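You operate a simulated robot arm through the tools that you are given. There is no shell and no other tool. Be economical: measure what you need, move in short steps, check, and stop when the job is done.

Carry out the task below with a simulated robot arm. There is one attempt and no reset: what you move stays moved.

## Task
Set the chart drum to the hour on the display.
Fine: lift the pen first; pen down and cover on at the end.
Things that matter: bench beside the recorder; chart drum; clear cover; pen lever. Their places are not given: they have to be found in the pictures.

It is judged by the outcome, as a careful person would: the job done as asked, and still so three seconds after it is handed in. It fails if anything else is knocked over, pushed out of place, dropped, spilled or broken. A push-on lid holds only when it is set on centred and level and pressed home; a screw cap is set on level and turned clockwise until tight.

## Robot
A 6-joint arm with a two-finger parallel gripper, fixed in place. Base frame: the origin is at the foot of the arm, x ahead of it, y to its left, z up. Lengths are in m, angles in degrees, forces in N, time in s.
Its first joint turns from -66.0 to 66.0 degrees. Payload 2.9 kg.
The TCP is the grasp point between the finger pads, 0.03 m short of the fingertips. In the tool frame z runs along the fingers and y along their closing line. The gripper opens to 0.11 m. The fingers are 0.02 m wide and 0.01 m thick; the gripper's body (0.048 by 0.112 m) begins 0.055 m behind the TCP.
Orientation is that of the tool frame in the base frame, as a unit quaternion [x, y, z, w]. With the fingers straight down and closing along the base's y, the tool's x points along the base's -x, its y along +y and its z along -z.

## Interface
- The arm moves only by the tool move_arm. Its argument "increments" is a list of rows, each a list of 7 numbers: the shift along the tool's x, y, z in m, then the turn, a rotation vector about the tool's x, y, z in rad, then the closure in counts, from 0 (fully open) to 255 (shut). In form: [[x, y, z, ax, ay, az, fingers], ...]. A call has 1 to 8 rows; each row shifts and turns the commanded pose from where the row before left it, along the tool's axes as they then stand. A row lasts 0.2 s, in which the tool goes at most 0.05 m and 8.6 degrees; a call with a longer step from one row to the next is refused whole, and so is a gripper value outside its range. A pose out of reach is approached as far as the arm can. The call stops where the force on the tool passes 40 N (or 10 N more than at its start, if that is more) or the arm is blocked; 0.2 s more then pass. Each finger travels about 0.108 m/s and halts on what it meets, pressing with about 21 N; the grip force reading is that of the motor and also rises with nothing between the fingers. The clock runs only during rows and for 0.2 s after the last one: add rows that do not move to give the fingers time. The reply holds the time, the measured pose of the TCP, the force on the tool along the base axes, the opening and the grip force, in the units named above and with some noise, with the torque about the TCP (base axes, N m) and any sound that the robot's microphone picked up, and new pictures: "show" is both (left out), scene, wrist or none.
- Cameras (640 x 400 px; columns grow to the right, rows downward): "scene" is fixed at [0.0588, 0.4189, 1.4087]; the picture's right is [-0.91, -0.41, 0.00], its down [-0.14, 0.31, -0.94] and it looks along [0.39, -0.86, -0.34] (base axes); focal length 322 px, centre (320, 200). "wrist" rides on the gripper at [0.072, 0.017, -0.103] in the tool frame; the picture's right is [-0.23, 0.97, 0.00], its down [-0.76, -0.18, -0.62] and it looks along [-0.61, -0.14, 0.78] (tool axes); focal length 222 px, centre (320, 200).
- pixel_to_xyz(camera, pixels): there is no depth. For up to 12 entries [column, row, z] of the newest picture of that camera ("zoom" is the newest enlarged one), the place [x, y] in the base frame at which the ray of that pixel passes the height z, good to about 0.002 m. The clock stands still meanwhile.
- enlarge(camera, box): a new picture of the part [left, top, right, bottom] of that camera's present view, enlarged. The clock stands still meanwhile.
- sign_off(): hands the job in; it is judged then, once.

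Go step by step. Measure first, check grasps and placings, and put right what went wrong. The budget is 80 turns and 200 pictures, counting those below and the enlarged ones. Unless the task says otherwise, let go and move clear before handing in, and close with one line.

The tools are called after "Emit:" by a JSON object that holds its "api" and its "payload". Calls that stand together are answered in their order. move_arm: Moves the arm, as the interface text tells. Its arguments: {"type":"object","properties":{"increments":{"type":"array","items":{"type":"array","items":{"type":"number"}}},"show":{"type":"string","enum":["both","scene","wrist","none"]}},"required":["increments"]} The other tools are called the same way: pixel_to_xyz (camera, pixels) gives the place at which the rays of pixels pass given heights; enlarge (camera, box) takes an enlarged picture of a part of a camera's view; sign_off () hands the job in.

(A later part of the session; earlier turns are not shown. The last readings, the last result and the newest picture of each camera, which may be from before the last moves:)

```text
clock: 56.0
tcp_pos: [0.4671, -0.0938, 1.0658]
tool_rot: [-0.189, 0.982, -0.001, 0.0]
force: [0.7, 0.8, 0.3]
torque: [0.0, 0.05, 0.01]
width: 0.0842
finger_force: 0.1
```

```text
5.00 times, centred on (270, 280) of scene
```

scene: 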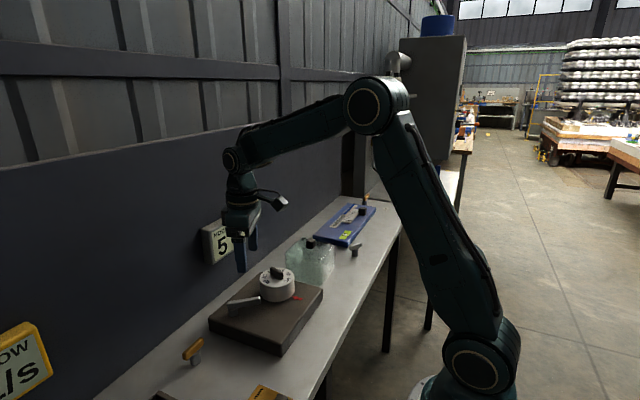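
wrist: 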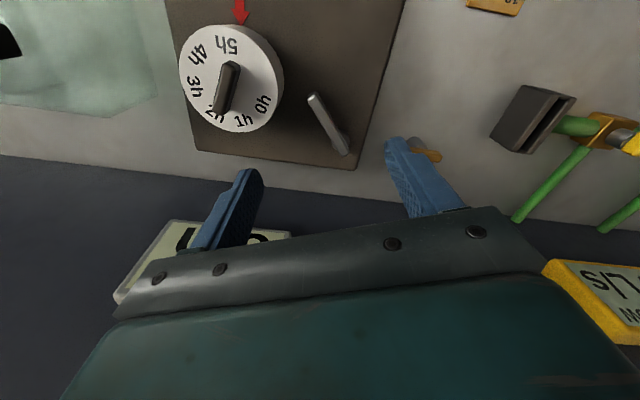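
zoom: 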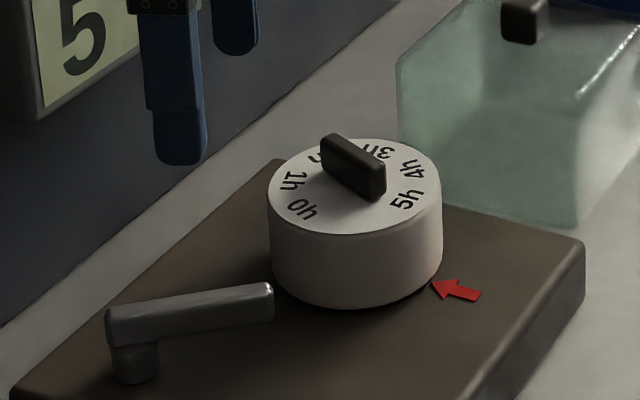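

The pen lever is back exactly as it was originally, and the drum still shows 5h. Next I'll fetch the cover: square the tool up and travel to (0.4454, −0.36).

Emit:
{"api": "move_arm", "payload": {"increments": [[0, 0, 0, 0, 0, 0.127, 80], [0, 0, 0, 0, 0, 0.127, 80], [0, 0, 0, 0, 0, 0.127, 80], [0.004, -0.045, 0, 0, 0, 0, 80], [0.004, -0.045, 0, 0, 0, 0, 80], [0.004, -0.045, 0, 0, 0, 0, 80], [0.004, -0.045, 0, 0, 0, 0, 80], [0.004, -0.045, 0, 0, 0, 0, 80]], "show": "none"}}

Emit:
{"api": "move_arm", "payload": {"increments": [[0.002, -0.041, 0, 0, 0, 0, 80], [0, 0, 0, 0, 0, 0, 80]]}}

```text
clock: 57.8
tcp_pos: [0.45, -0.3212, 1.0655]
tool_rot: [0.0, 1.0, 0.0, 0.0]
force: [0.0, -0.2, 0.4]
torque: [0.0, -0.03, 0.0]
width: 0.0757
finger_force: 0.2
```

```text
clock: 58.4
tcp_pos: [0.4458, -0.3624, 1.0663]
tool_rot: [0.0, 1.0, -0.001, 0.001]
force: [0.6, -0.5, 0.3]
torque: [0.0, 0.02, -0.01]
width: 0.0755
finger_force: 0.1
```

scene: 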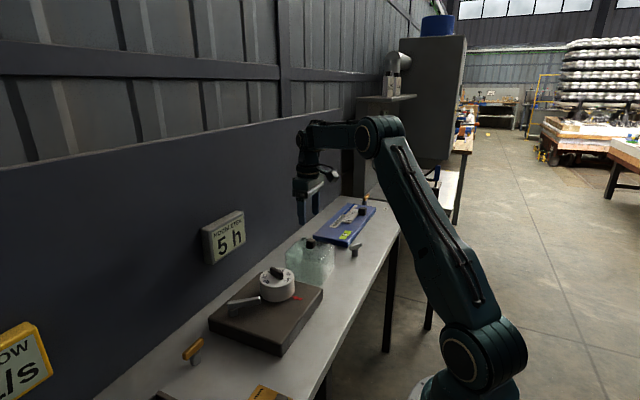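
wrist: 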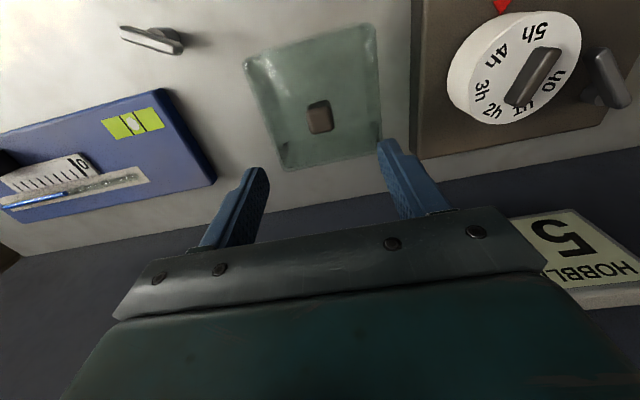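

The knob is at wrist (320,117) and the cover sits as I left it. I'll descend to the release pose and grip.

Emit:
{"api": "move_arm", "payload": {"increments": [[0, 0.0024, 0.03, 0, 0, 0, 80], [0, 0, 0.03, 0, 0, 0, 80], [0, 0, 0.028, 0, 0, 0, 80], [0, 0, 0, 0, 0, 0, 255], [0, 0, 0, 0, 0, 0, 255], [0, 0, 0, 0, 0, 0, 255]], "show": "wrist"}}

```text
clock: 59.8
tcp_pos: [0.4445, -0.3575, 0.979]
tool_rot: [0.0, 1.0, 0.0, 0.0]
force: [-0.8, -0.1, -0.4]
torque: [-0.01, 0.0, 0.01]
width: 0.0237
finger_force: 20.7
```

wrist: 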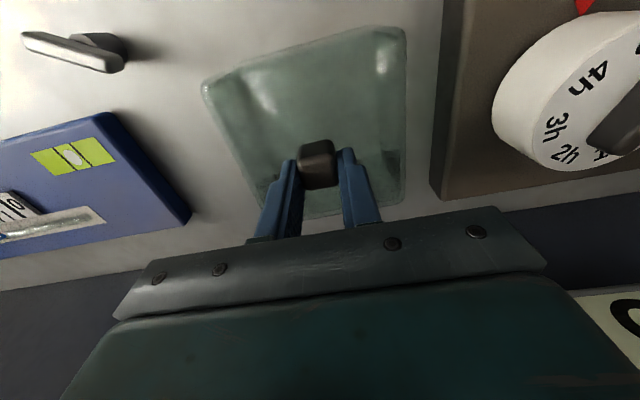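

Gripped squarely, with the same view as before. I'll lift and carry the cover over the drum.

Emit:
{"api": "move_arm", "payload": {"increments": [[0, 0, -0.04, 0, 0, 0, 255], [0, 0, -0.04, 0, 0, 0, 255], [0, 0, -0.04, 0, 0, 0, 255], [-0.002, 0.035, 0, 0, 0, 0, 255], [-0.002, 0.035, 0, 0, 0, 0, 255], [-0.002, 0.035, 0, 0, 0, 0, 255], [-0.002, 0.035, 0, 0, 0, 0, 255], [-0.001, 0.035, 0, 0, 0, 0, 255]], "show": "none"}}

Emit:
{"api": "move_arm", "payload": {"increments": [[0, 0, 0, 0, 0, 0, 255], [0, 0, 0, 0, 0, 0, 255]]}}

Emit:
{"api": "enlarge", "payload": {"camera": "scene", "box": [220, 220, 320, 300]}}

```text
clock: 61.6
tcp_pos: [0.4537, -0.1839, 1.0974]
tool_rot: [0.001, 1.0, 0.0, 0.0]
force: [0.0, 0.5, -1.4]
torque: [0.0, -0.02, -0.01]
width: 0.0234
finger_force: 21.1
```

```text
clock: 62.2
tcp_pos: [0.4531, -0.1853, 1.0972]
tool_rot: [0.0, 1.0, 0.0, 0.0]
force: [-0.3, -0.4, -1.6]
torque: [0.0, -0.02, 0.01]
width: 0.0235
finger_force: 21.1
```

scene: 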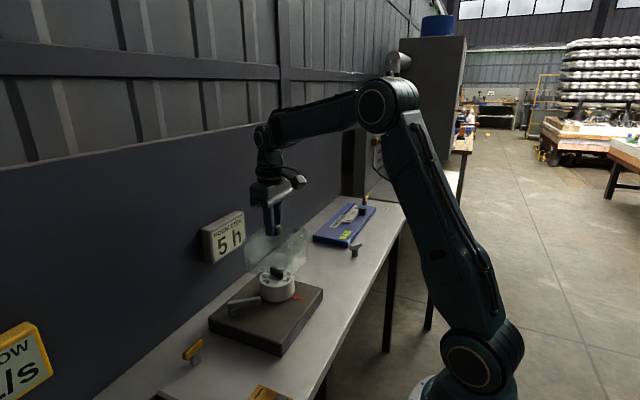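
wrist: 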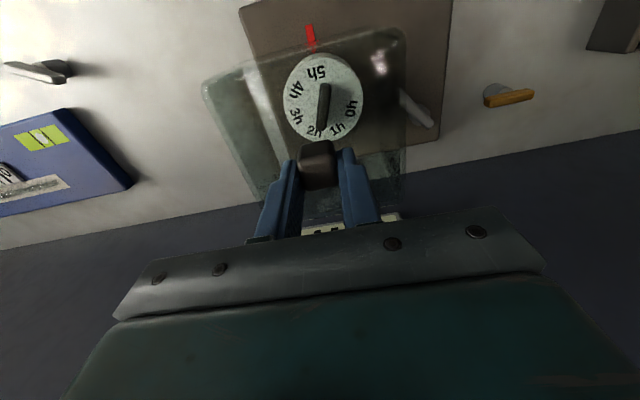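

```text
5.00 times, centred on (270, 260) of scene
```

zoom: 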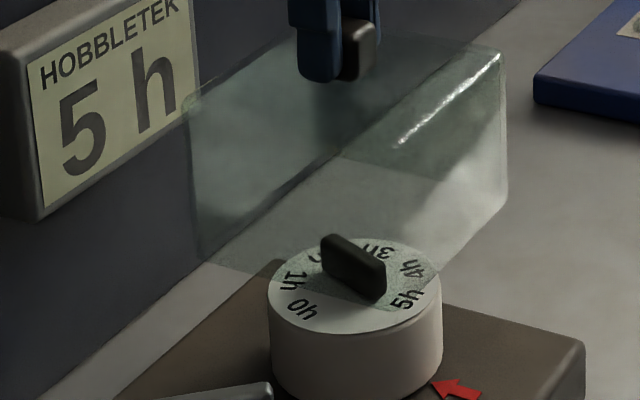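

The cover is over the drum, within about 1 mm of its original pose. I'll correct by 1 mm and lower to just above the seat.

Emit:
{"api": "move_arm", "payload": {"increments": [[-0.001, 0.001, 0, 0, 0, 0, 255], [0, 0, 0.03, 0, 0, 0, 255], [0, 0, 0.025, 0, 0, 0, 255], [0, 0, 0.012, 0, 0, 0, 255], [0, 0, 0, 0, 0, 0, 255]]}}

Emit:
{"api": "enlarge", "payload": {"camera": "scene", "box": [220, 230, 320, 310]}}

```text
clock: 63.4
tcp_pos: [0.4554, -0.1819, 1.0302]
tool_rot: [-0.001, 1.0, 0.0, 0.0]
force: [-0.1, 0.3, -1.3]
torque: [-0.03, -0.01, 0.0]
width: 0.0236
finger_force: 21.5
```

scene: 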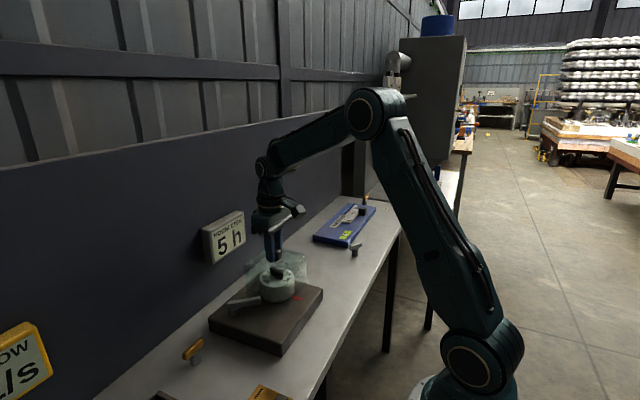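
wrist: 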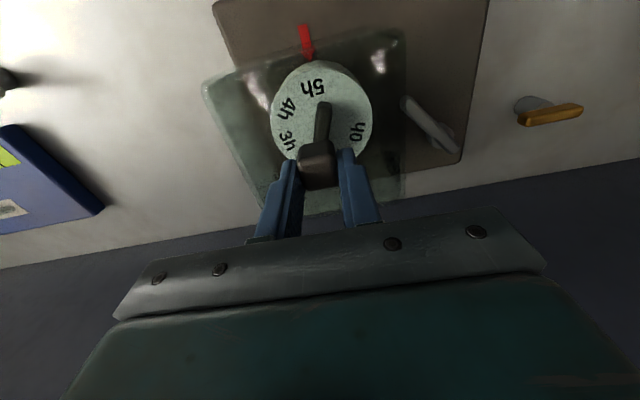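

```text
5.00 times, centred on (270, 270) of scene
```

zoom: 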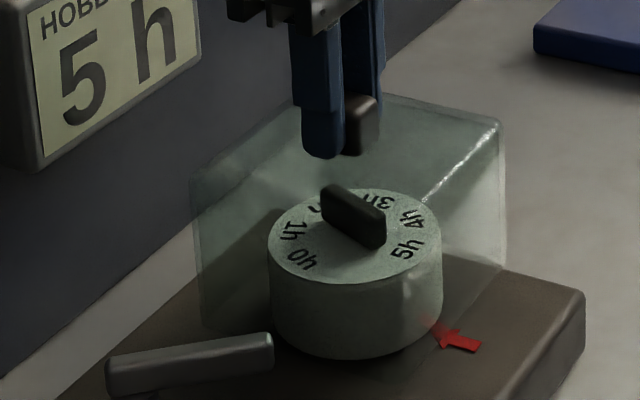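

The view matches the removal picture at the same height almost pixel for pixel. I'll lower in small steps to contact and press.

Emit:
{"api": "move_arm", "payload": {"increments": [[0, 0, 0.008, 0, 0, 0, 255], [0, 0, 0.003, 0, 0, 0, 255], [0, 0, 0.002, 0, 0, 0, 255]], "show": "none"}}

Emit:
{"api": "move_arm", "payload": {"increments": [[0, 0, 0.001, 0, 0, 0, 255], [0, 0, 0.001, 0, 0, 0, 255]], "show": "none"}}

```text
clock: 64.2
tcp_pos: [0.4549, -0.1817, 1.0185]
tool_rot: [0.001, 1.0, -0.001, 0.001]
force: [-4.9, 1.0, 13.1]
torque: [0.06, 0.43, 0.04]
width: 0.0235
finger_force: 21.1
```

```text
clock: 64.8
tcp_pos: [0.4552, -0.1827, 1.0143]
tool_rot: [-0.001, 1.0, -0.001, 0.002]
force: [0.3, 1.9, 17.2]
torque: [0.1, -0.05, -0.04]
width: 0.0238
finger_force: 21.1
```

There was resistance at 1.0185, and then it dropped to 1.0143 (17 N), close to its original seated height. I'll press a little more.

Emit:
{"api": "move_arm", "payload": {"increments": [[0, 0, 0.001, 0, 0, 0, 255], [0, 0, 0.001, 0, 0, 0, 255]]}}

Emit:
{"api": "enlarge", "payload": {"camera": "scene", "box": [220, 240, 320, 320]}}

```text
clock: 65.4
tcp_pos: [0.4555, -0.182, 1.0171]
tool_rot: [0.0, 1.0, 0.0, 0.003]
force: [1.2, 2.4, 34.5]
torque: [0.18, 0.31, 0.18]
width: 0.0233
finger_force: 21.1
```

scene: 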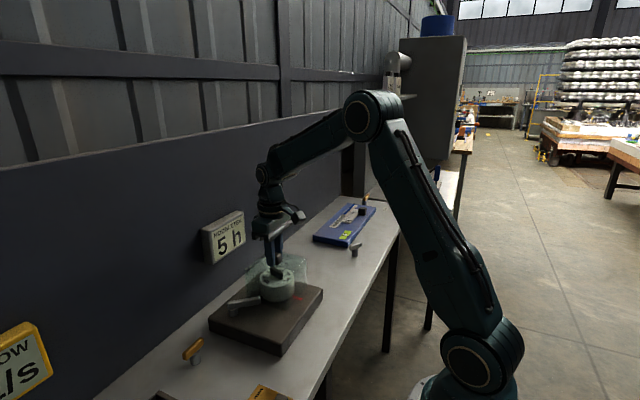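
wrist: 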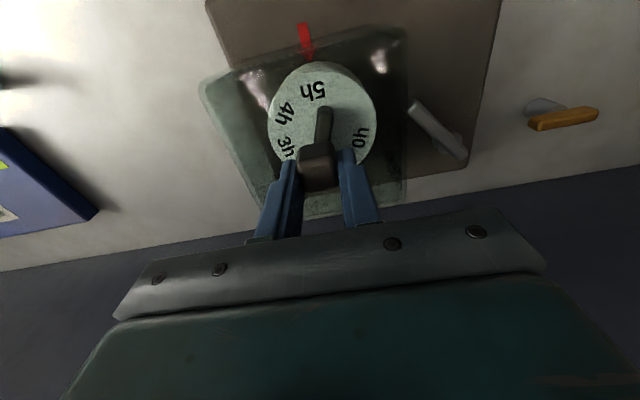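

```text
5.00 times, centred on (270, 280) of scene
```

zoom: 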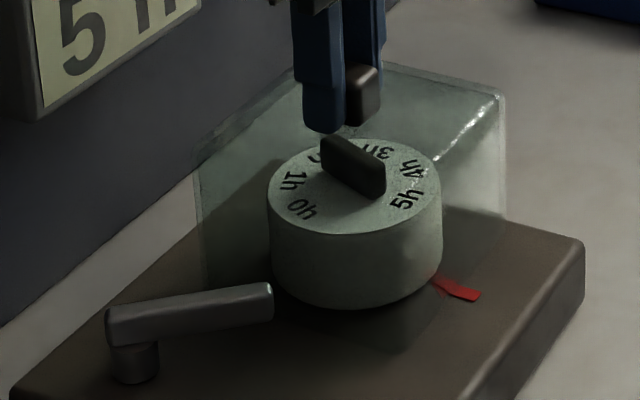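

34 N now with no further travel, so it's seated; the cover corners match the original picture, e.g. (505,95). I'll release and rise clear.

Emit:
{"api": "move_arm", "payload": {"increments": [[0, 0, -0.002, 0, 0, 0, 255], [0, 0, 0, 0, 0, 0, 150], [0, 0, 0, 0, 0, 0, 100], [0, 0, -0.03, 0, 0, 0, 80], [0, 0, -0.04, 0, 0, 0, 60], [0.03, 0, -0.03, 0, 0, 0, 0], [0.03, 0, -0.03, 0, 0, 0, 0], [0, 0, 0, 0, 0, 0, 0]]}}

Emit:
{"api": "enlarge", "payload": {"camera": "scene", "box": [220, 240, 320, 320]}}

Emit:
{"api": "enlarge", "payload": {"camera": "wrist", "box": [220, 20, 480, 200]}}

```text
clock: 67.2
tcp_pos: [0.3949, -0.1814, 1.1451]
tool_rot: [0.001, 1.0, -0.001, -0.001]
force: [-0.5, 0.2, -0.2]
torque: [0.02, 0.03, 0.0]
width: 0.11
finger_force: 0.0
```

scene: 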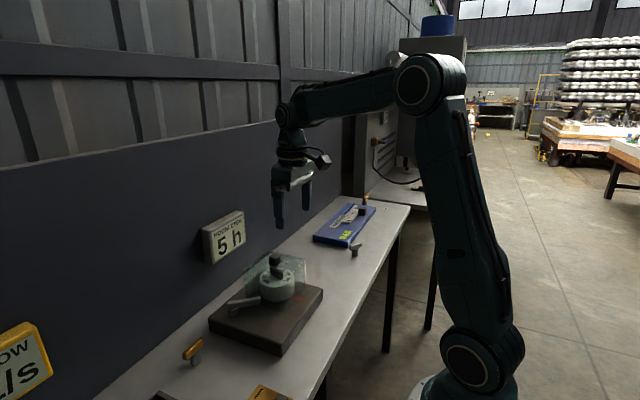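
wrist: 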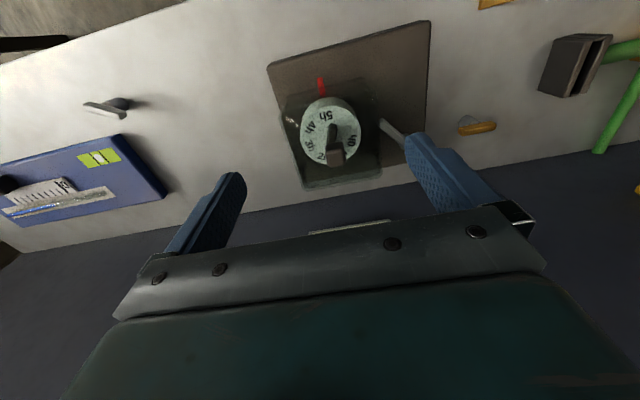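

```text
5.00 times, centred on (270, 280) of scene
```

zoom: 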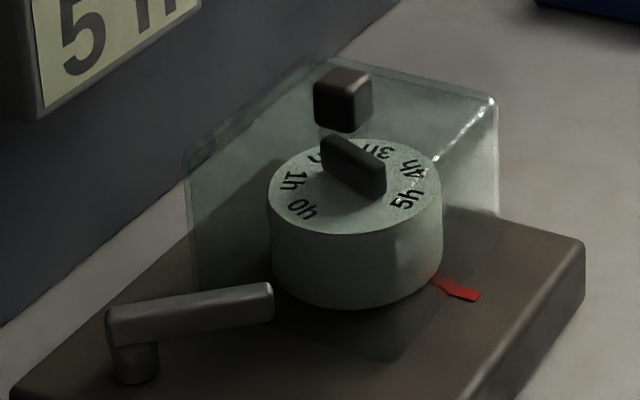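

```text
2.22 times, centred on (350, 110) of wrist
```

zoom: 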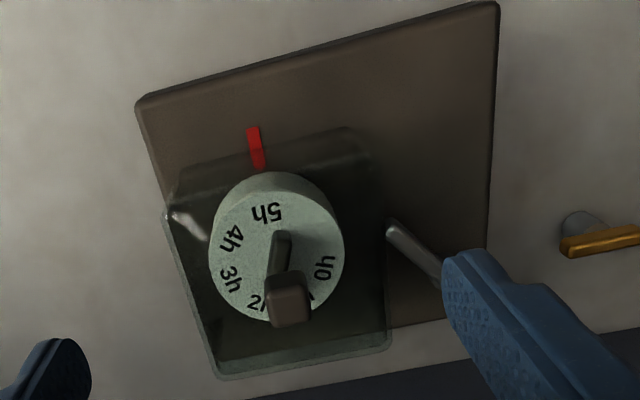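

The cover corners now read (497,95) and (183,150), against (505,95) and (190,150) originally, so it may have shifted a few mm on release. I'll measure before accepting it.

Emit:
{"api": "enlarge", "payload": {"camera": "scene", "box": [235, 245, 315, 295]}}

Emit:
{"api": "pixel_to_xyz", "payload": {"camera": "scene", "pixels": [[307, 259, 0.98], [305.4, 259, 0.98], [244, 270, 0.98], [242.6, 270, 0.98], [275.6, 259.4, 1.0], [274.4, 259.6, 1.0]]}}

Emit:
{"api": "pixel_to_xyz", "payload": {"camera": "wrist", "pixels": [[336, 155, 1.005], [336, 155, 0.995], [303.5, 190, 0.9], [381, 176, 0.9]]}}

```text
8.00 times, centred on (275, 270) of scene
```

zoom: 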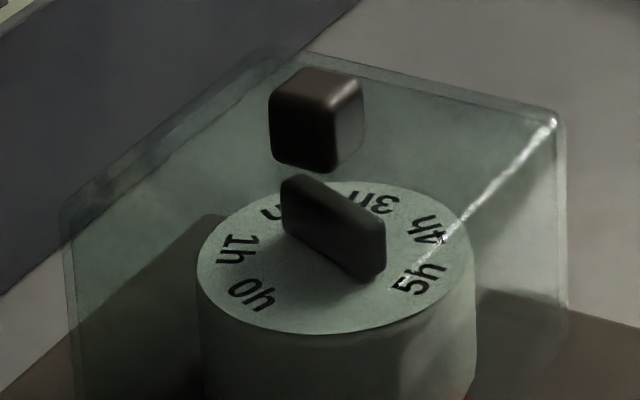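

```text
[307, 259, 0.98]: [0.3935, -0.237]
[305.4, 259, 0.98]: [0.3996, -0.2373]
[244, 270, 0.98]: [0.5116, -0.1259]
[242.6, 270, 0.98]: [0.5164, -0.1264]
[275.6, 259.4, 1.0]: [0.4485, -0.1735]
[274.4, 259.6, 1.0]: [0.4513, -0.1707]
```

```text
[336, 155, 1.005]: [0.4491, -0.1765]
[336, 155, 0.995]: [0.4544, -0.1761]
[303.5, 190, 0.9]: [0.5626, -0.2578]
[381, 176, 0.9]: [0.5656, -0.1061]
```

The cover centre is about 4–5 mm toward +x of its original place. I'll regrip the knob to reseat it.

Emit:
{"api": "move_arm", "payload": {"increments": [[-0.032, -0.0005, 0, 0, 0, 0, 80], [-0.0315, -0.0005, 0.03, 0, 0, 0, 80], [0, 0, 0.04, 0, 0, 0, 80], [0, 0, 0.04, 0, 0, 0, 80], [0, 0, 0.018, 0, 0, 0, 80], [0, 0, 0, 0, 0, 0, 80]]}}

Emit:
{"api": "enlarge", "payload": {"camera": "wrist", "box": [220, 20, 420, 200]}}

```text
clock: 68.6
tcp_pos: [0.4582, -0.183, 1.017]
tool_rot: [-0.001, 1.0, 0.001, 0.0]
force: [-0.2, 0.5, 0.1]
torque: [-0.05, -0.02, 0.04]
width: 0.0756
finger_force: 0.0
```

scene: 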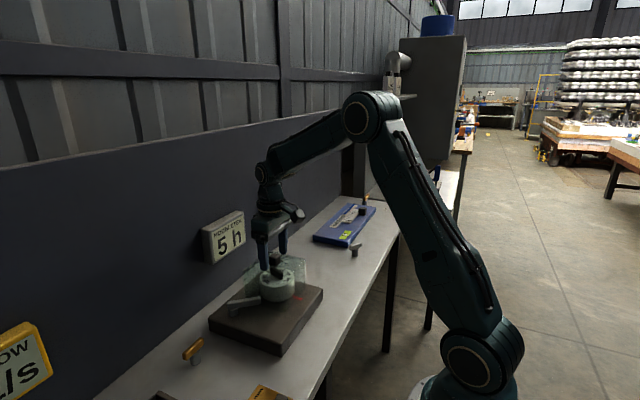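
wrist: 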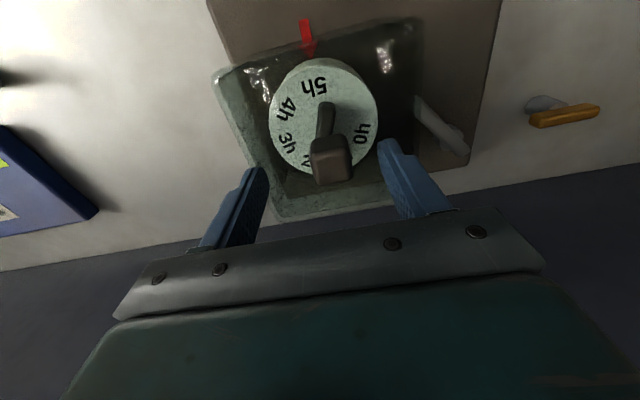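

```text
2.22 times, centred on (320, 110) of wrist
```

zoom: 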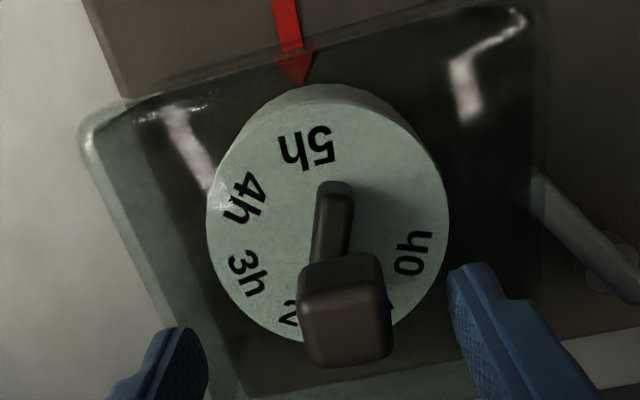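

Checking the knob position from here, using the same method as before its first grip.

Emit:
{"api": "pixel_to_xyz", "payload": {"camera": "wrist", "pixels": [[331.3, 168, 1.005], [213, 80, 0.98], [418, 20, 0.98], [393, 205, 0.98], [282, 220, 0.98]]}}

Emit:
{"api": "enlarge", "payload": {"camera": "wrist", "box": [190, 0, 450, 230]}}

Emit:
{"api": "enlarge", "payload": {"camera": "scene", "box": [220, 240, 320, 320]}}

```text
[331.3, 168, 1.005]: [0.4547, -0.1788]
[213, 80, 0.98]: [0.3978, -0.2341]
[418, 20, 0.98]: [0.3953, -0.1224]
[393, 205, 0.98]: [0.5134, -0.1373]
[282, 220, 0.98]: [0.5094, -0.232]
```

```text
1.74 times, centred on (320, 115) of wrist
```

zoom: 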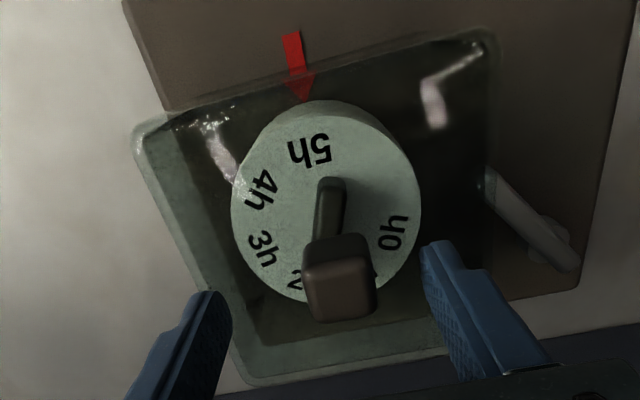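

```text
5.00 times, centred on (270, 280) of scene
```

zoom: 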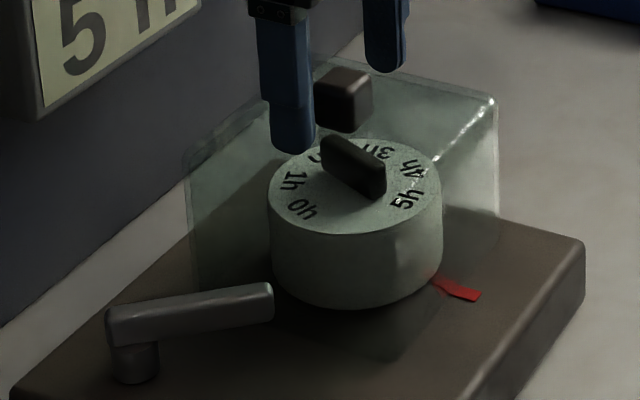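

Both views agree that the cover sits about 2 mm in +x and 4.5 mm in +y off its original place. I'll close on the knob; the load will tell me whether the cover is held or loose.

Emit:
{"api": "move_arm", "payload": {"increments": [[0, 0, 0, 0, 0, 0, 200], [0, 0, 0, 0, 0, 0, 255], [0, 0, 0, 0, 0, 0, 255], [0, 0, 0, 0, 0, 0, 255]]}}

Emit:
{"api": "enlarge", "payload": {"camera": "scene", "box": [220, 240, 320, 320]}}

```text
clock: 69.6
tcp_pos: [0.4582, -0.1849, 1.0179]
tool_rot: [0.001, 1.0, 0.001, 0.0]
force: [0.3, -0.4, 0.6]
torque: [0.0, 0.01, 0.02]
width: 0.0234
finger_force: 21.1
```

scene: 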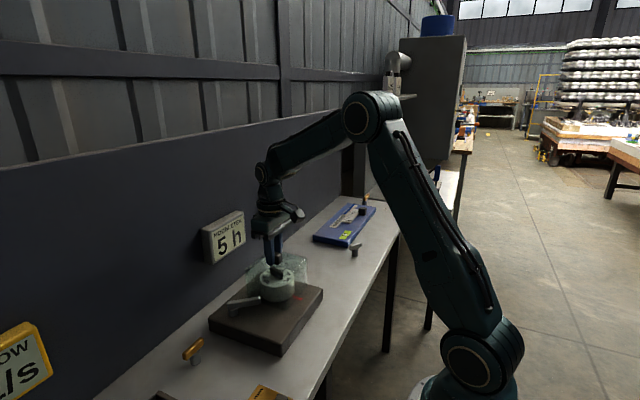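
wrist: 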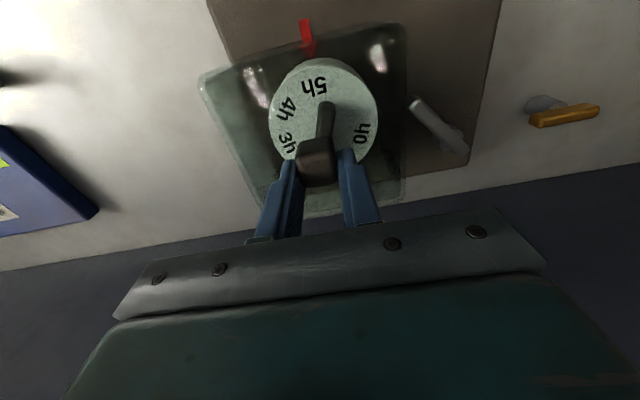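

```text
5.00 times, centred on (270, 280) of scene
```

zoom: 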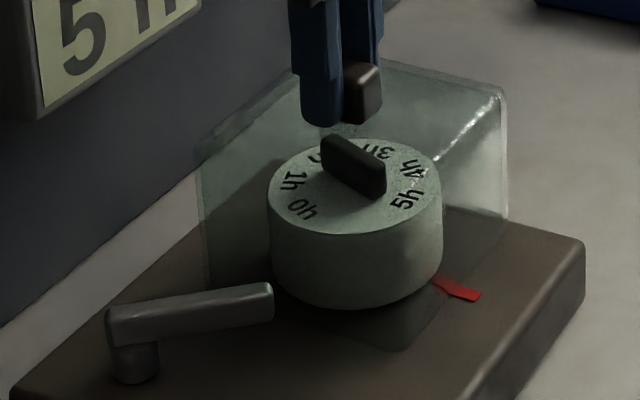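

The cover slid back with no resistance, so it was sitting flat at full depth but not snapped in. It's now within about 1.5 mm of its original place. I'll nudge it the rest of the way and press down firmly before releasing gently.

Emit:
{"api": "move_arm", "payload": {"increments": [[-0.0015, 0.0007, 0, 0, 0, 0, 255], [0, 0, 0.001, 0, 0, 0, 255], [0, 0, 0.001, 0, 0, 0, 255], [0, 0, 0, 0, 0, 0, 255]]}}

Emit:
{"api": "enlarge", "payload": {"camera": "scene", "box": [220, 240, 320, 320]}}

```text
clock: 70.6
tcp_pos: [0.4593, -0.1832, 1.0172]
tool_rot: [0.0, 1.0, -0.001, 0.002]
force: [-4.0, 1.8, 17.0]
torque: [0.05, 0.1, -0.05]
width: 0.0237
finger_force: 20.6
```

scene: 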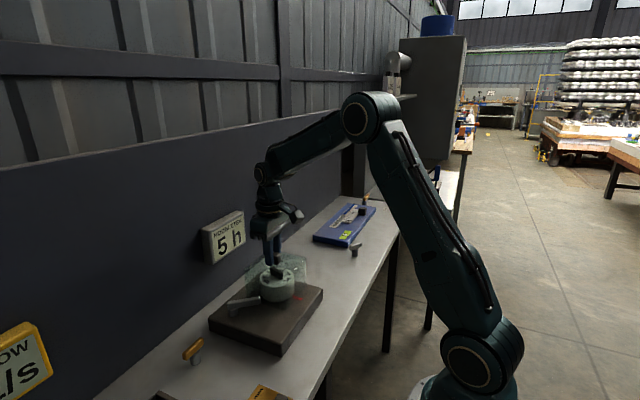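
wrist: 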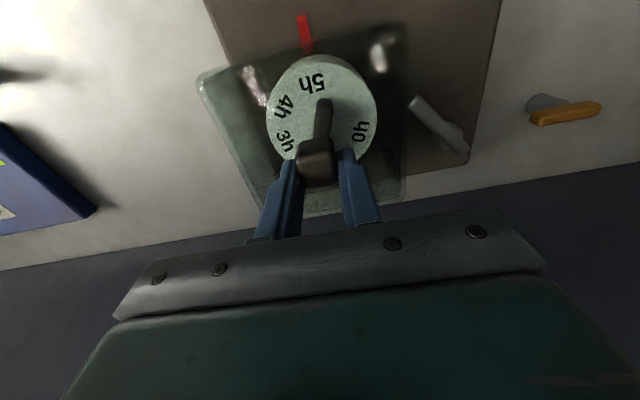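

```text
5.00 times, centred on (270, 280) of scene
```

zoom: 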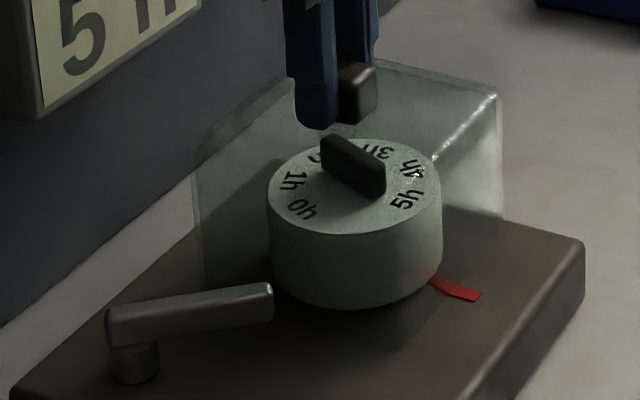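

The corner is now at (501,95) against 505 originally, an overshoot of about 1 mm in x. I'll correct by 1 mm and press harder.

Emit:
{"api": "move_arm", "payload": {"increments": [[0, 0, -0.0015, 0, 0, 0, 255], [0.0012, -0.0004, 0, 0, 0, 0, 255], [0, 0, 0.0015, 0, 0, 0, 255], [0, 0, 0.001, 0, 0, 0, 255], [0, 0, 0, 0, 0, 0, 255]], "show": "none"}}

Emit:
{"api": "enlarge", "payload": {"camera": "scene", "box": [220, 240, 320, 320]}}

```text
clock: 71.8
tcp_pos: [0.4585, -0.184, 1.0151]
tool_rot: [0.001, 1.0, 0.001, 0.001]
force: [-3.5, 3.1, 19.1]
torque: [0.08, 0.25, -0.06]
width: 0.0232
finger_force: 20.9
```

```text
5.00 times, centred on (270, 280) of scene
```

zoom: 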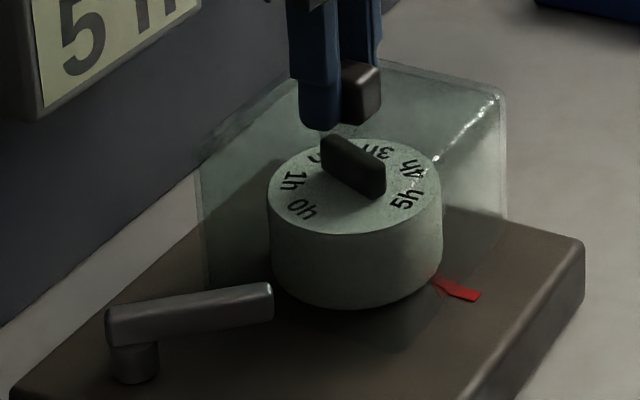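

The corner is back at (505,95). I'll press harder, then relieve the preload and open the fingers slowly.

Emit:
{"api": "move_arm", "payload": {"increments": [[0, 0, 0.001, 0, 0, 0, 255], [0, 0, 0.0005, 0, 0, 0, 255]], "show": "none"}}

Emit:
{"api": "move_arm", "payload": {"increments": [[0, 0, -0.001, 0, 0, 0, 255], [0, 0, -0.001, 0, 0, 0, 205], [0, 0, 0, 0, 0, 0, 198], [0, 0, 0, 0, 0, 0, 194], [0, 0, 0, 0, 0, 0, 190]]}}

Emit:
{"api": "enlarge", "payload": {"camera": "scene", "box": [220, 240, 320, 320]}}

```text
clock: 72.4
tcp_pos: [0.4574, -0.184, 1.0155]
tool_rot: [0.001, 1.0, -0.001, 0.002]
force: [-12.2, 2.7, 37.0]
torque: [0.18, 0.53, 0.09]
width: 0.0235
finger_force: 20.7
```

```text
clock: 73.6
tcp_pos: [0.4588, -0.184, 1.0155]
tool_rot: [0.0, 1.0, 0.0, 0.0]
force: [2.2, 2.1, 8.6]
torque: [0.06, 0.04, -0.06]
width: 0.0253
finger_force: 0.1
```

scene: 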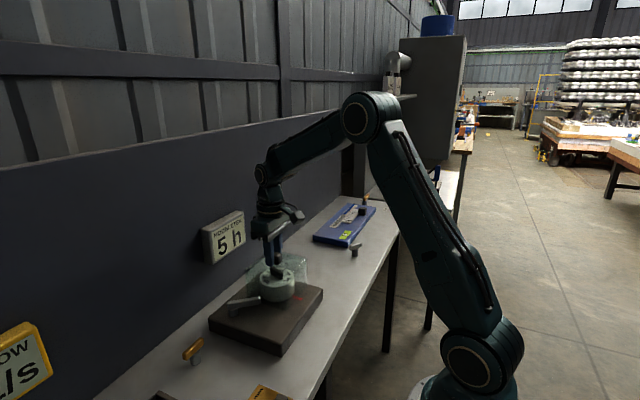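
wrist: 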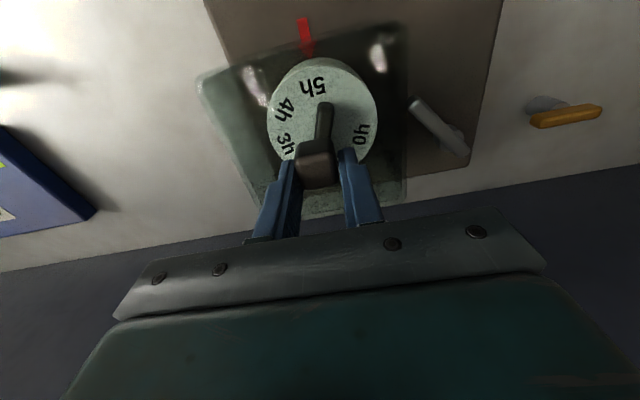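

```text
5.00 times, centred on (270, 280) of scene
```

zoom: 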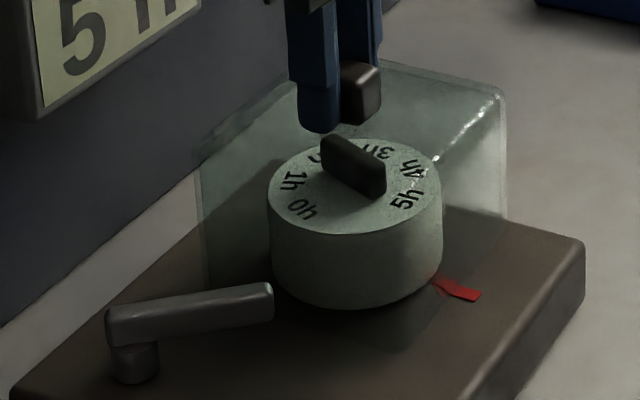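

The fingers are open but still show 8.6 N upward, so the fingertips rest on the cover top. That explains the drag on the last release. I'll rise 4 mm before opening further, then go up.

Emit:
{"api": "move_arm", "payload": {"increments": [[0, 0, -0.002, 0, 0, 0, 190], [0, 0, -0.002, 0, 0, 0, 185], [0, 0, -0.003, 0, 0, 0, 170], [0, 0, -0.01, 0, 0, 0, 120], [0, 0, -0.03, 0, 0, 0, 100], [0, 0, -0.03, 0, 0, 0, 100]]}}

Emit:
{"api": "enlarge", "payload": {"camera": "scene", "box": [220, 240, 320, 320]}}

```text
clock: 75.0
tcp_pos: [0.4571, -0.1832, 1.0913]
tool_rot: [0.001, 1.0, 0.0, 0.0]
force: [1.0, 0.7, 0.3]
torque: [0.02, 0.03, 0.02]
width: 0.0671
finger_force: 0.1
```

scene: 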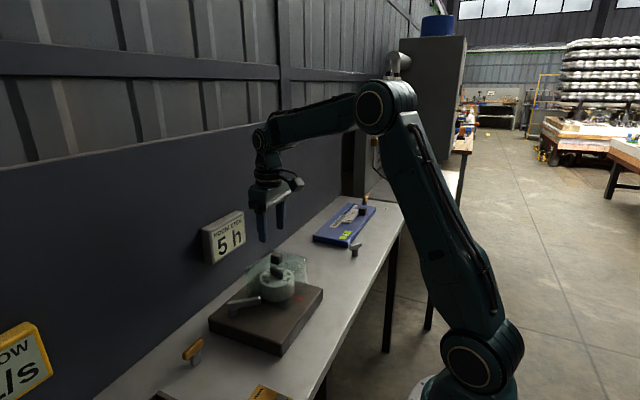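
wrist: 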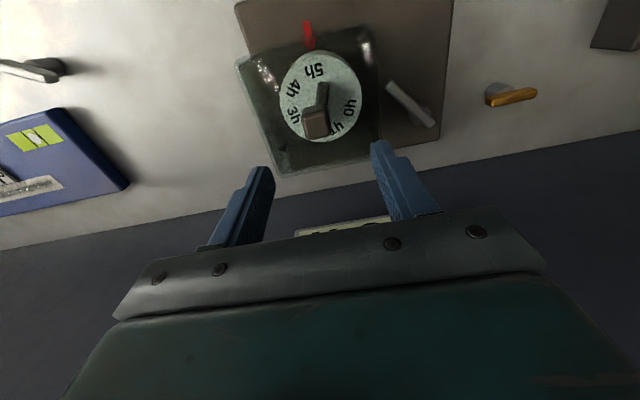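

```text
5.00 times, centred on (270, 280) of scene
```

zoom: 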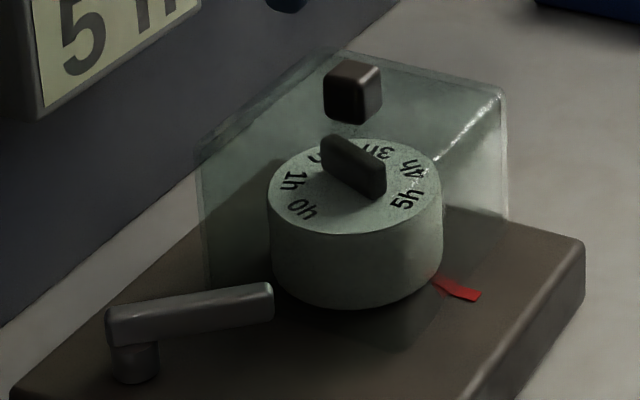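

The knob now appears about 7 zoom px higher than originally while the right corner is unchanged, so the cover may be tilted or shifted. I'll look closer.

Emit:
{"api": "enlarge", "payload": {"camera": "scene", "box": [232, 240, 312, 295]}}

Emit:
{"api": "enlarge", "payload": {"camera": "wrist", "box": [220, 10, 400, 190]}}

Emit:
{"api": "pixel_to_xyz", "payload": {"camera": "wrist", "pixels": [[317, 123, 1.005], [317, 123, 0.995]]}}

```text
7.27 times, centred on (272, 268) of scene
```

zoom: 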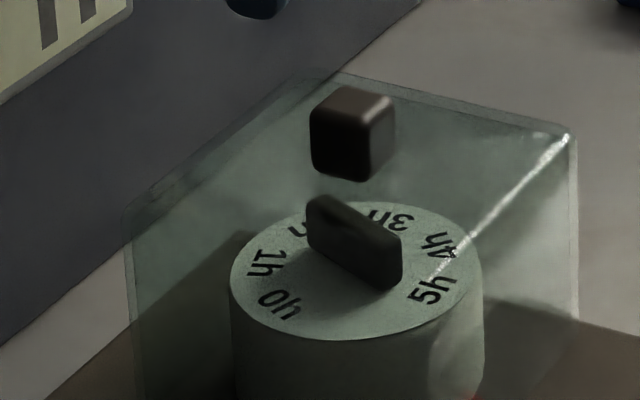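

```text
2.22 times, centred on (310, 100) of wrist
```

zoom: 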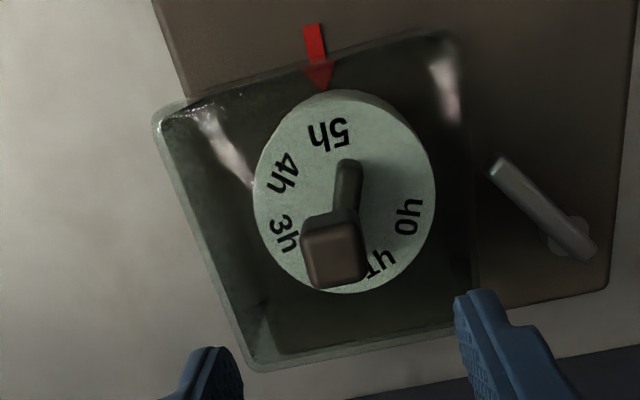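

```text
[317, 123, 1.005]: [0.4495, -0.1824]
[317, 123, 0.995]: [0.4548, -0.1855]
```

From these zooms the cover's top edges lie on the original lines within about 1.5 mm. I'll confirm with the wrist-view corners.

Emit:
{"api": "pixel_to_xyz", "payload": {"camera": "wrist", "pixels": [[236, 63, 0.98], [374, 23, 0.98], [280, 174, 0.98], [315.4, 124, 1.005], [270, 93, 0.945], [360, 93, 0.945]]}}

Emit:
{"api": "pixel_to_xyz", "payload": {"camera": "scene", "pixels": [[307, 259, 0.98], [245.2, 268.7, 0.98], [272.5, 249.5, 0.98], [276.4, 256.5, 1.005]]}}

```text
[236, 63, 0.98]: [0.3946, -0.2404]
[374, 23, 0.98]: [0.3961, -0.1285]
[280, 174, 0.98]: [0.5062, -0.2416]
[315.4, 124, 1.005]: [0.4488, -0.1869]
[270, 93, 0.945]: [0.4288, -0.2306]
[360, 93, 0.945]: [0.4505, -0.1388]
```

```text
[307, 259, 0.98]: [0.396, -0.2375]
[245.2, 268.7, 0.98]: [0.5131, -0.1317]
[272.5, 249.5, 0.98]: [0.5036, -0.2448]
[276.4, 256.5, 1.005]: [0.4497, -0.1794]
```

The estimates scatter by a few mm. For a fair comparison I'll go back to the pose (0.4152, −0.1807, 1.0667), where I photographed the original cover, and take the same enlargement.

Emit:
{"api": "move_arm", "payload": {"increments": [[0.021, 0.001, 0.0, 0, 0, 0, 0], [0.021, 0.001, 0.012, 0, 0, 0, 0], [0, 0, 0.012, 0, 0, 0, 0], [0, 0, 0, 0, 0, 0, 0], [0, 0, 0, 0, 0, 0, 0]], "show": "wrist"}}

Emit:
{"api": "enlarge", "payload": {"camera": "wrist", "box": [220, 20, 480, 200]}}

Emit:
{"api": "enlarge", "payload": {"camera": "wrist", "box": [290, 130, 370, 210]}}

Emit:
{"api": "enlarge", "payload": {"camera": "scene", "box": [220, 240, 320, 320]}}

```text
clock: 76.2
tcp_pos: [0.418, -0.1806, 1.0683]
tool_rot: [0.0, 1.0, 0.0, 0.001]
force: [-0.7, 0.7, -0.5]
torque: [0.03, -0.04, 0.06]
width: 0.11
finger_force: 0.2
```

wrist: 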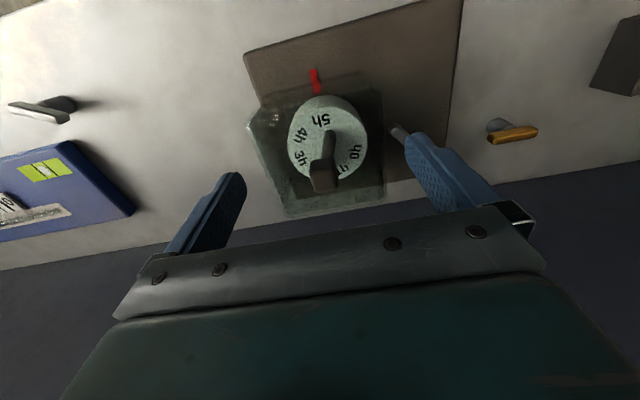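

```text
2.22 times, centred on (350, 110) of wrist
```

zoom: 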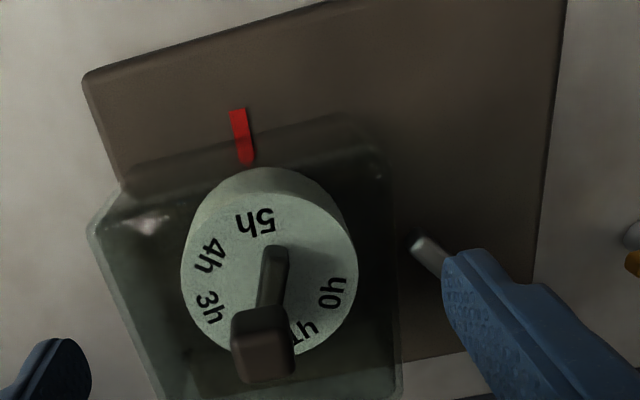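

```text
5.00 times, centred on (330, 170) of wrist
```

zoom: 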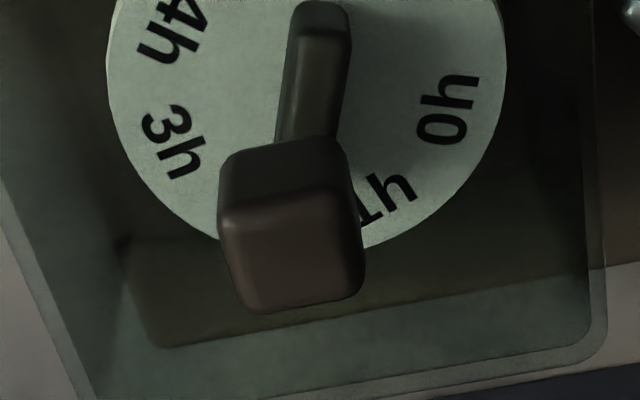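

```text
5.00 times, centred on (270, 280) of scene
```

zoom: 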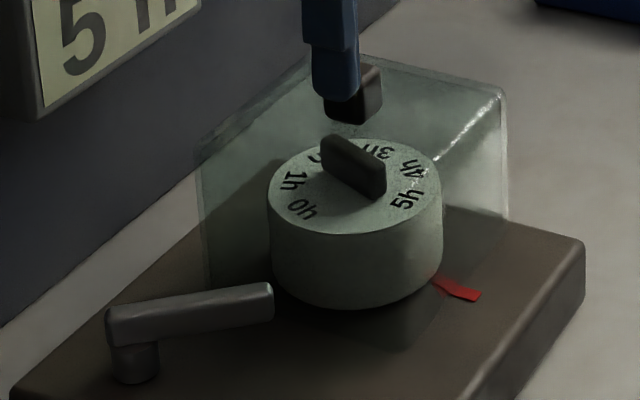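

At the same camera pose the drum matches exactly, but the knob reads (218–362) against (238–375) originally. The cover therefore sits about 2.8 mm toward −y at the same height and level. I'll regrip, shift it +2.8 mm, and press.

Emit:
{"api": "move_arm", "payload": {"increments": [[-0.02, -0.0015, 0, 0, 0, 0, 80], [-0.019, -0.0015, 0, 0, 0, 0, 80], [0, 0, 0.025, 0, 0, 0, 130], [0, 0, 0.025, 0, 0, 0, 160], [0, 0, 0, 0, 0, 0, 160], [0, 0, 0, 0, 0, 0, 255], [0, 0, 0, 0, 0, 0, 255]], "show": "none"}}

Emit:
{"api": "move_arm", "payload": {"increments": [[0, 0, 0, 0, 0, 0, 255], [0, 0.0014, 0, 0, 0, 0, 255], [0, 0.0014, 0, 0, 0, 0, 255], [0, 0, 0, 0, 0, 0, 255]], "show": "none"}}

```text
clock: 77.8
tcp_pos: [0.4541, -0.1836, 1.0177]
tool_rot: [0.0, 1.0, 0.0, 0.0]
force: [-0.3, -0.1, -0.5]
torque: [0.01, 0.01, -0.02]
width: 0.0235
finger_force: 21.0
```

```text
clock: 78.8
tcp_pos: [0.4544, -0.1816, 1.0184]
tool_rot: [0.0, 1.0, -0.001, 0.0]
force: [0.5, 0.0, 0.6]
torque: [-0.01, -0.02, -0.01]
width: 0.0234
finger_force: 21.0
```

It slid without resistance to y≈−0.181. Now I'll press down.

Emit:
{"api": "move_arm", "payload": {"increments": [[0, 0, 0.0015, 0, 0, 0, 255], [0, 0, 0.001, 0, 0, 0, 255], [0, 0, 0.001, 0, 0, 0, 255]], "show": "none"}}

Emit:
{"api": "move_arm", "payload": {"increments": [[0, 0, 0.001, 0, 0, 0, 255], [0, 0, 0, 0, 0, 0, 255]], "show": "none"}}

```text
clock: 79.6
tcp_pos: [0.4559, -0.1821, 1.0169]
tool_rot: [0.001, 1.0, 0.0, 0.001]
force: [-6.0, 0.9, 15.0]
torque: [0.06, 0.37, -0.01]
width: 0.0235
finger_force: 21.1
```

```text
clock: 80.2
tcp_pos: [0.4567, -0.182, 1.0153]
tool_rot: [0.0, 1.0, -0.001, 0.001]
force: [-3.3, 1.7, 24.6]
torque: [-0.14, 0.13, -0.04]
width: 0.0239
finger_force: 21.0
```

24.6 N pressed. I'll loosen by about 1 mm, rise off the top, and only then open wide.

Emit:
{"api": "move_arm", "payload": {"increments": [[0, 0, -0.0025, 0, 0, 0, 200], [0, 0, 0, 0, 0, 0, 196], [0, 0, -0.002, 0, 0, 0, 194], [0, 0, -0.003, 0, 0, 0, 190], [0, 0, -0.01, 0, 0, 0, 150], [0, 0, -0.03, 0, 0, 0, 100], [0.019, 0, -0.007, 0, 0, 0, 0], [0.019, 0.001, 0, 0, 0, 0, 0]], "show": "none"}}

Emit:
{"api": "move_arm", "payload": {"increments": [[0, 0, 0, 0, 0, 0, 0], [0, 0, 0, 0, 0, 0, 0]]}}

Emit:
{"api": "enlarge", "payload": {"camera": "wrist", "box": [290, 130, 370, 210]}}

Emit:
{"api": "enlarge", "payload": {"camera": "wrist", "box": [220, 20, 480, 200]}}

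Emit:
{"api": "enlarge", "payload": {"camera": "scene", "box": [220, 240, 320, 320]}}

```text
clock: 82.0
tcp_pos: [0.4166, -0.1808, 1.0682]
tool_rot: [0.001, 1.0, 0.0, -0.001]
force: [-0.3, 0.6, 0.0]
torque: [0.02, -0.04, 0.0]
width: 0.1101
finger_force: 0.0
```

```text
clock: 82.6
tcp_pos: [0.4176, -0.18, 1.0671]
tool_rot: [0.0, 1.0, 0.0, 0.0]
force: [0.3, 0.5, -0.1]
torque: [0.0, -0.03, -0.02]
width: 0.1101
finger_force: 0.0
```

scene: 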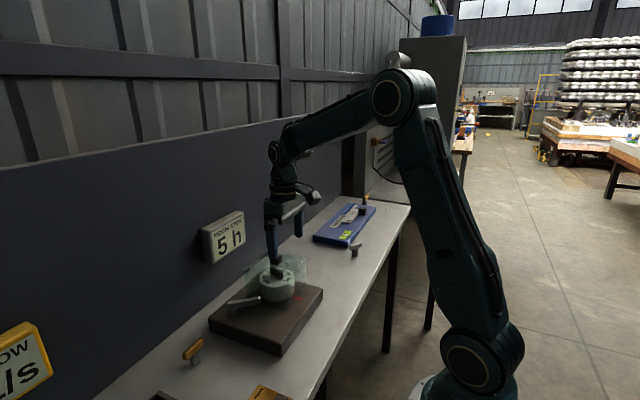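
wrist: 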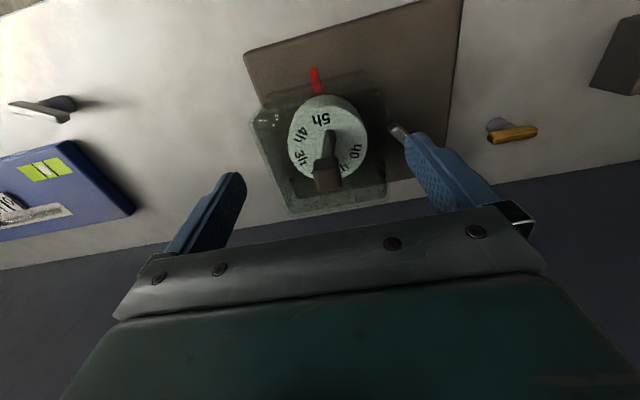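

```text
5.00 times, centred on (330, 170) of wrist
```

zoom: 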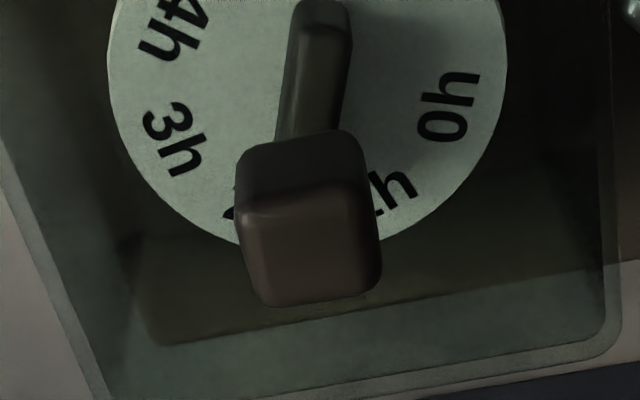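

```text
2.22 times, centred on (350, 110) of wrist
```

zoom: 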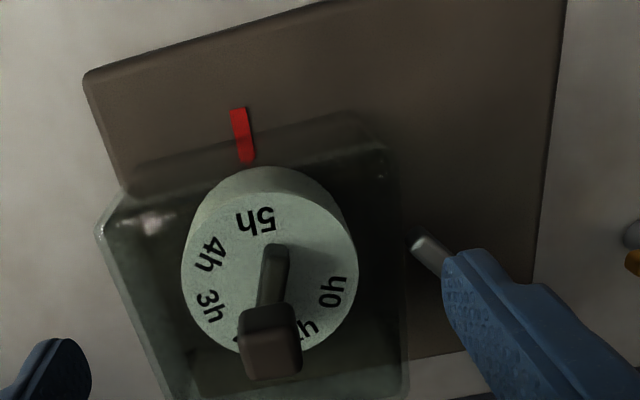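

```text
5.00 times, centred on (270, 280) of scene
```

zoom: 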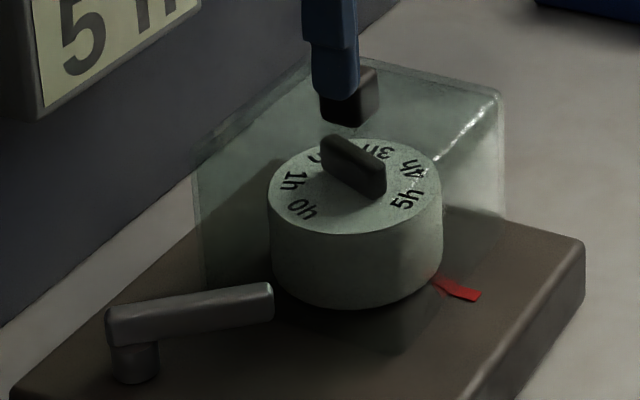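

With this correction the knob and cover corners match the original picture to within about 1 px: left corner (97,228) against (97,232), knob centre 307 against 306. As a last seating step I'll press straight down on the knob with closed fingers, so nothing can be dragged.

Emit:
{"api": "move_arm", "payload": {"increments": [[-0.018, 0, -0.01, 0, 0, 0, 255], [-0.018, -0.001, 0, 0, 0, 0, 255], [0, 0, 0, 0, 0, 0, 255], [0, 0, 0.02, 0, 0, 0, 255], [0, 0, 0.014, 0, 0, 0, 255], [0, 0, 0, 0, 0, 0, 255]]}}

```text
clock: 84.0
tcp_pos: [0.4522, -0.1837, 1.0443]
tool_rot: [-0.001, 1.0, 0.0, 0.0]
force: [0.1, 0.3, 0.0]
torque: [0.03, 0.04, 0.02]
width: 0.0002
finger_force: 20.9
```

scene: 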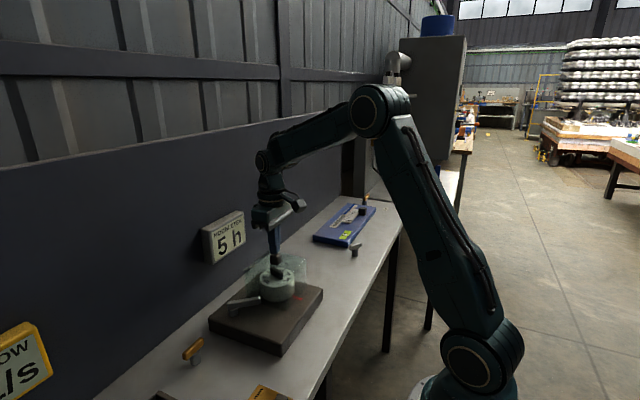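
wrist: 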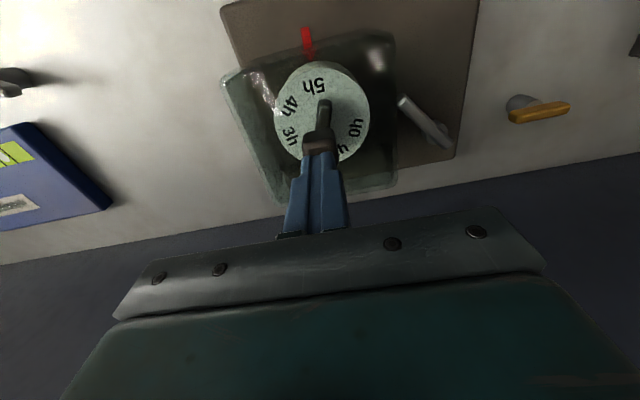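

The closed fingertips are just above the knob at wrist (320,145). I'll press down in small steps.

Emit:
{"api": "move_arm", "payload": {"increments": [[0, 0, 0.003, 0, 0, 0, 255], [0, 0, 0.002, 0, 0, 0, 255], [0, 0, 0.0015, 0, 0, 0, 255]], "show": "none"}}

Emit:
{"api": "move_arm", "payload": {"increments": [[0, 0, 0.001, 0, 0, 0, 255], [0, 0, 0.001, 0, 0, 0, 255]], "show": "none"}}

```text
clock: 84.8
tcp_pos: [0.4528, -0.182, 1.0407]
tool_rot: [0.002, 1.0, -0.001, 0.002]
force: [-10.0, -3.4, 32.5]
torque: [-0.11, 0.43, 0.09]
width: 0.0001
finger_force: 20.2
```

```text
clock: 85.2
tcp_pos: [0.4546, -0.1823, 1.0406]
tool_rot: [0.003, 1.0, -0.002, 0.004]
force: [0.1, 0.0, 4.0]
torque: [0.01, 0.03, 0.01]
width: 0.0
finger_force: 20.8
stopped in row 1: the force on the tool passed its limit (the readings are from after the stop); the commanded pose is now the measured one
5 turns are left
```

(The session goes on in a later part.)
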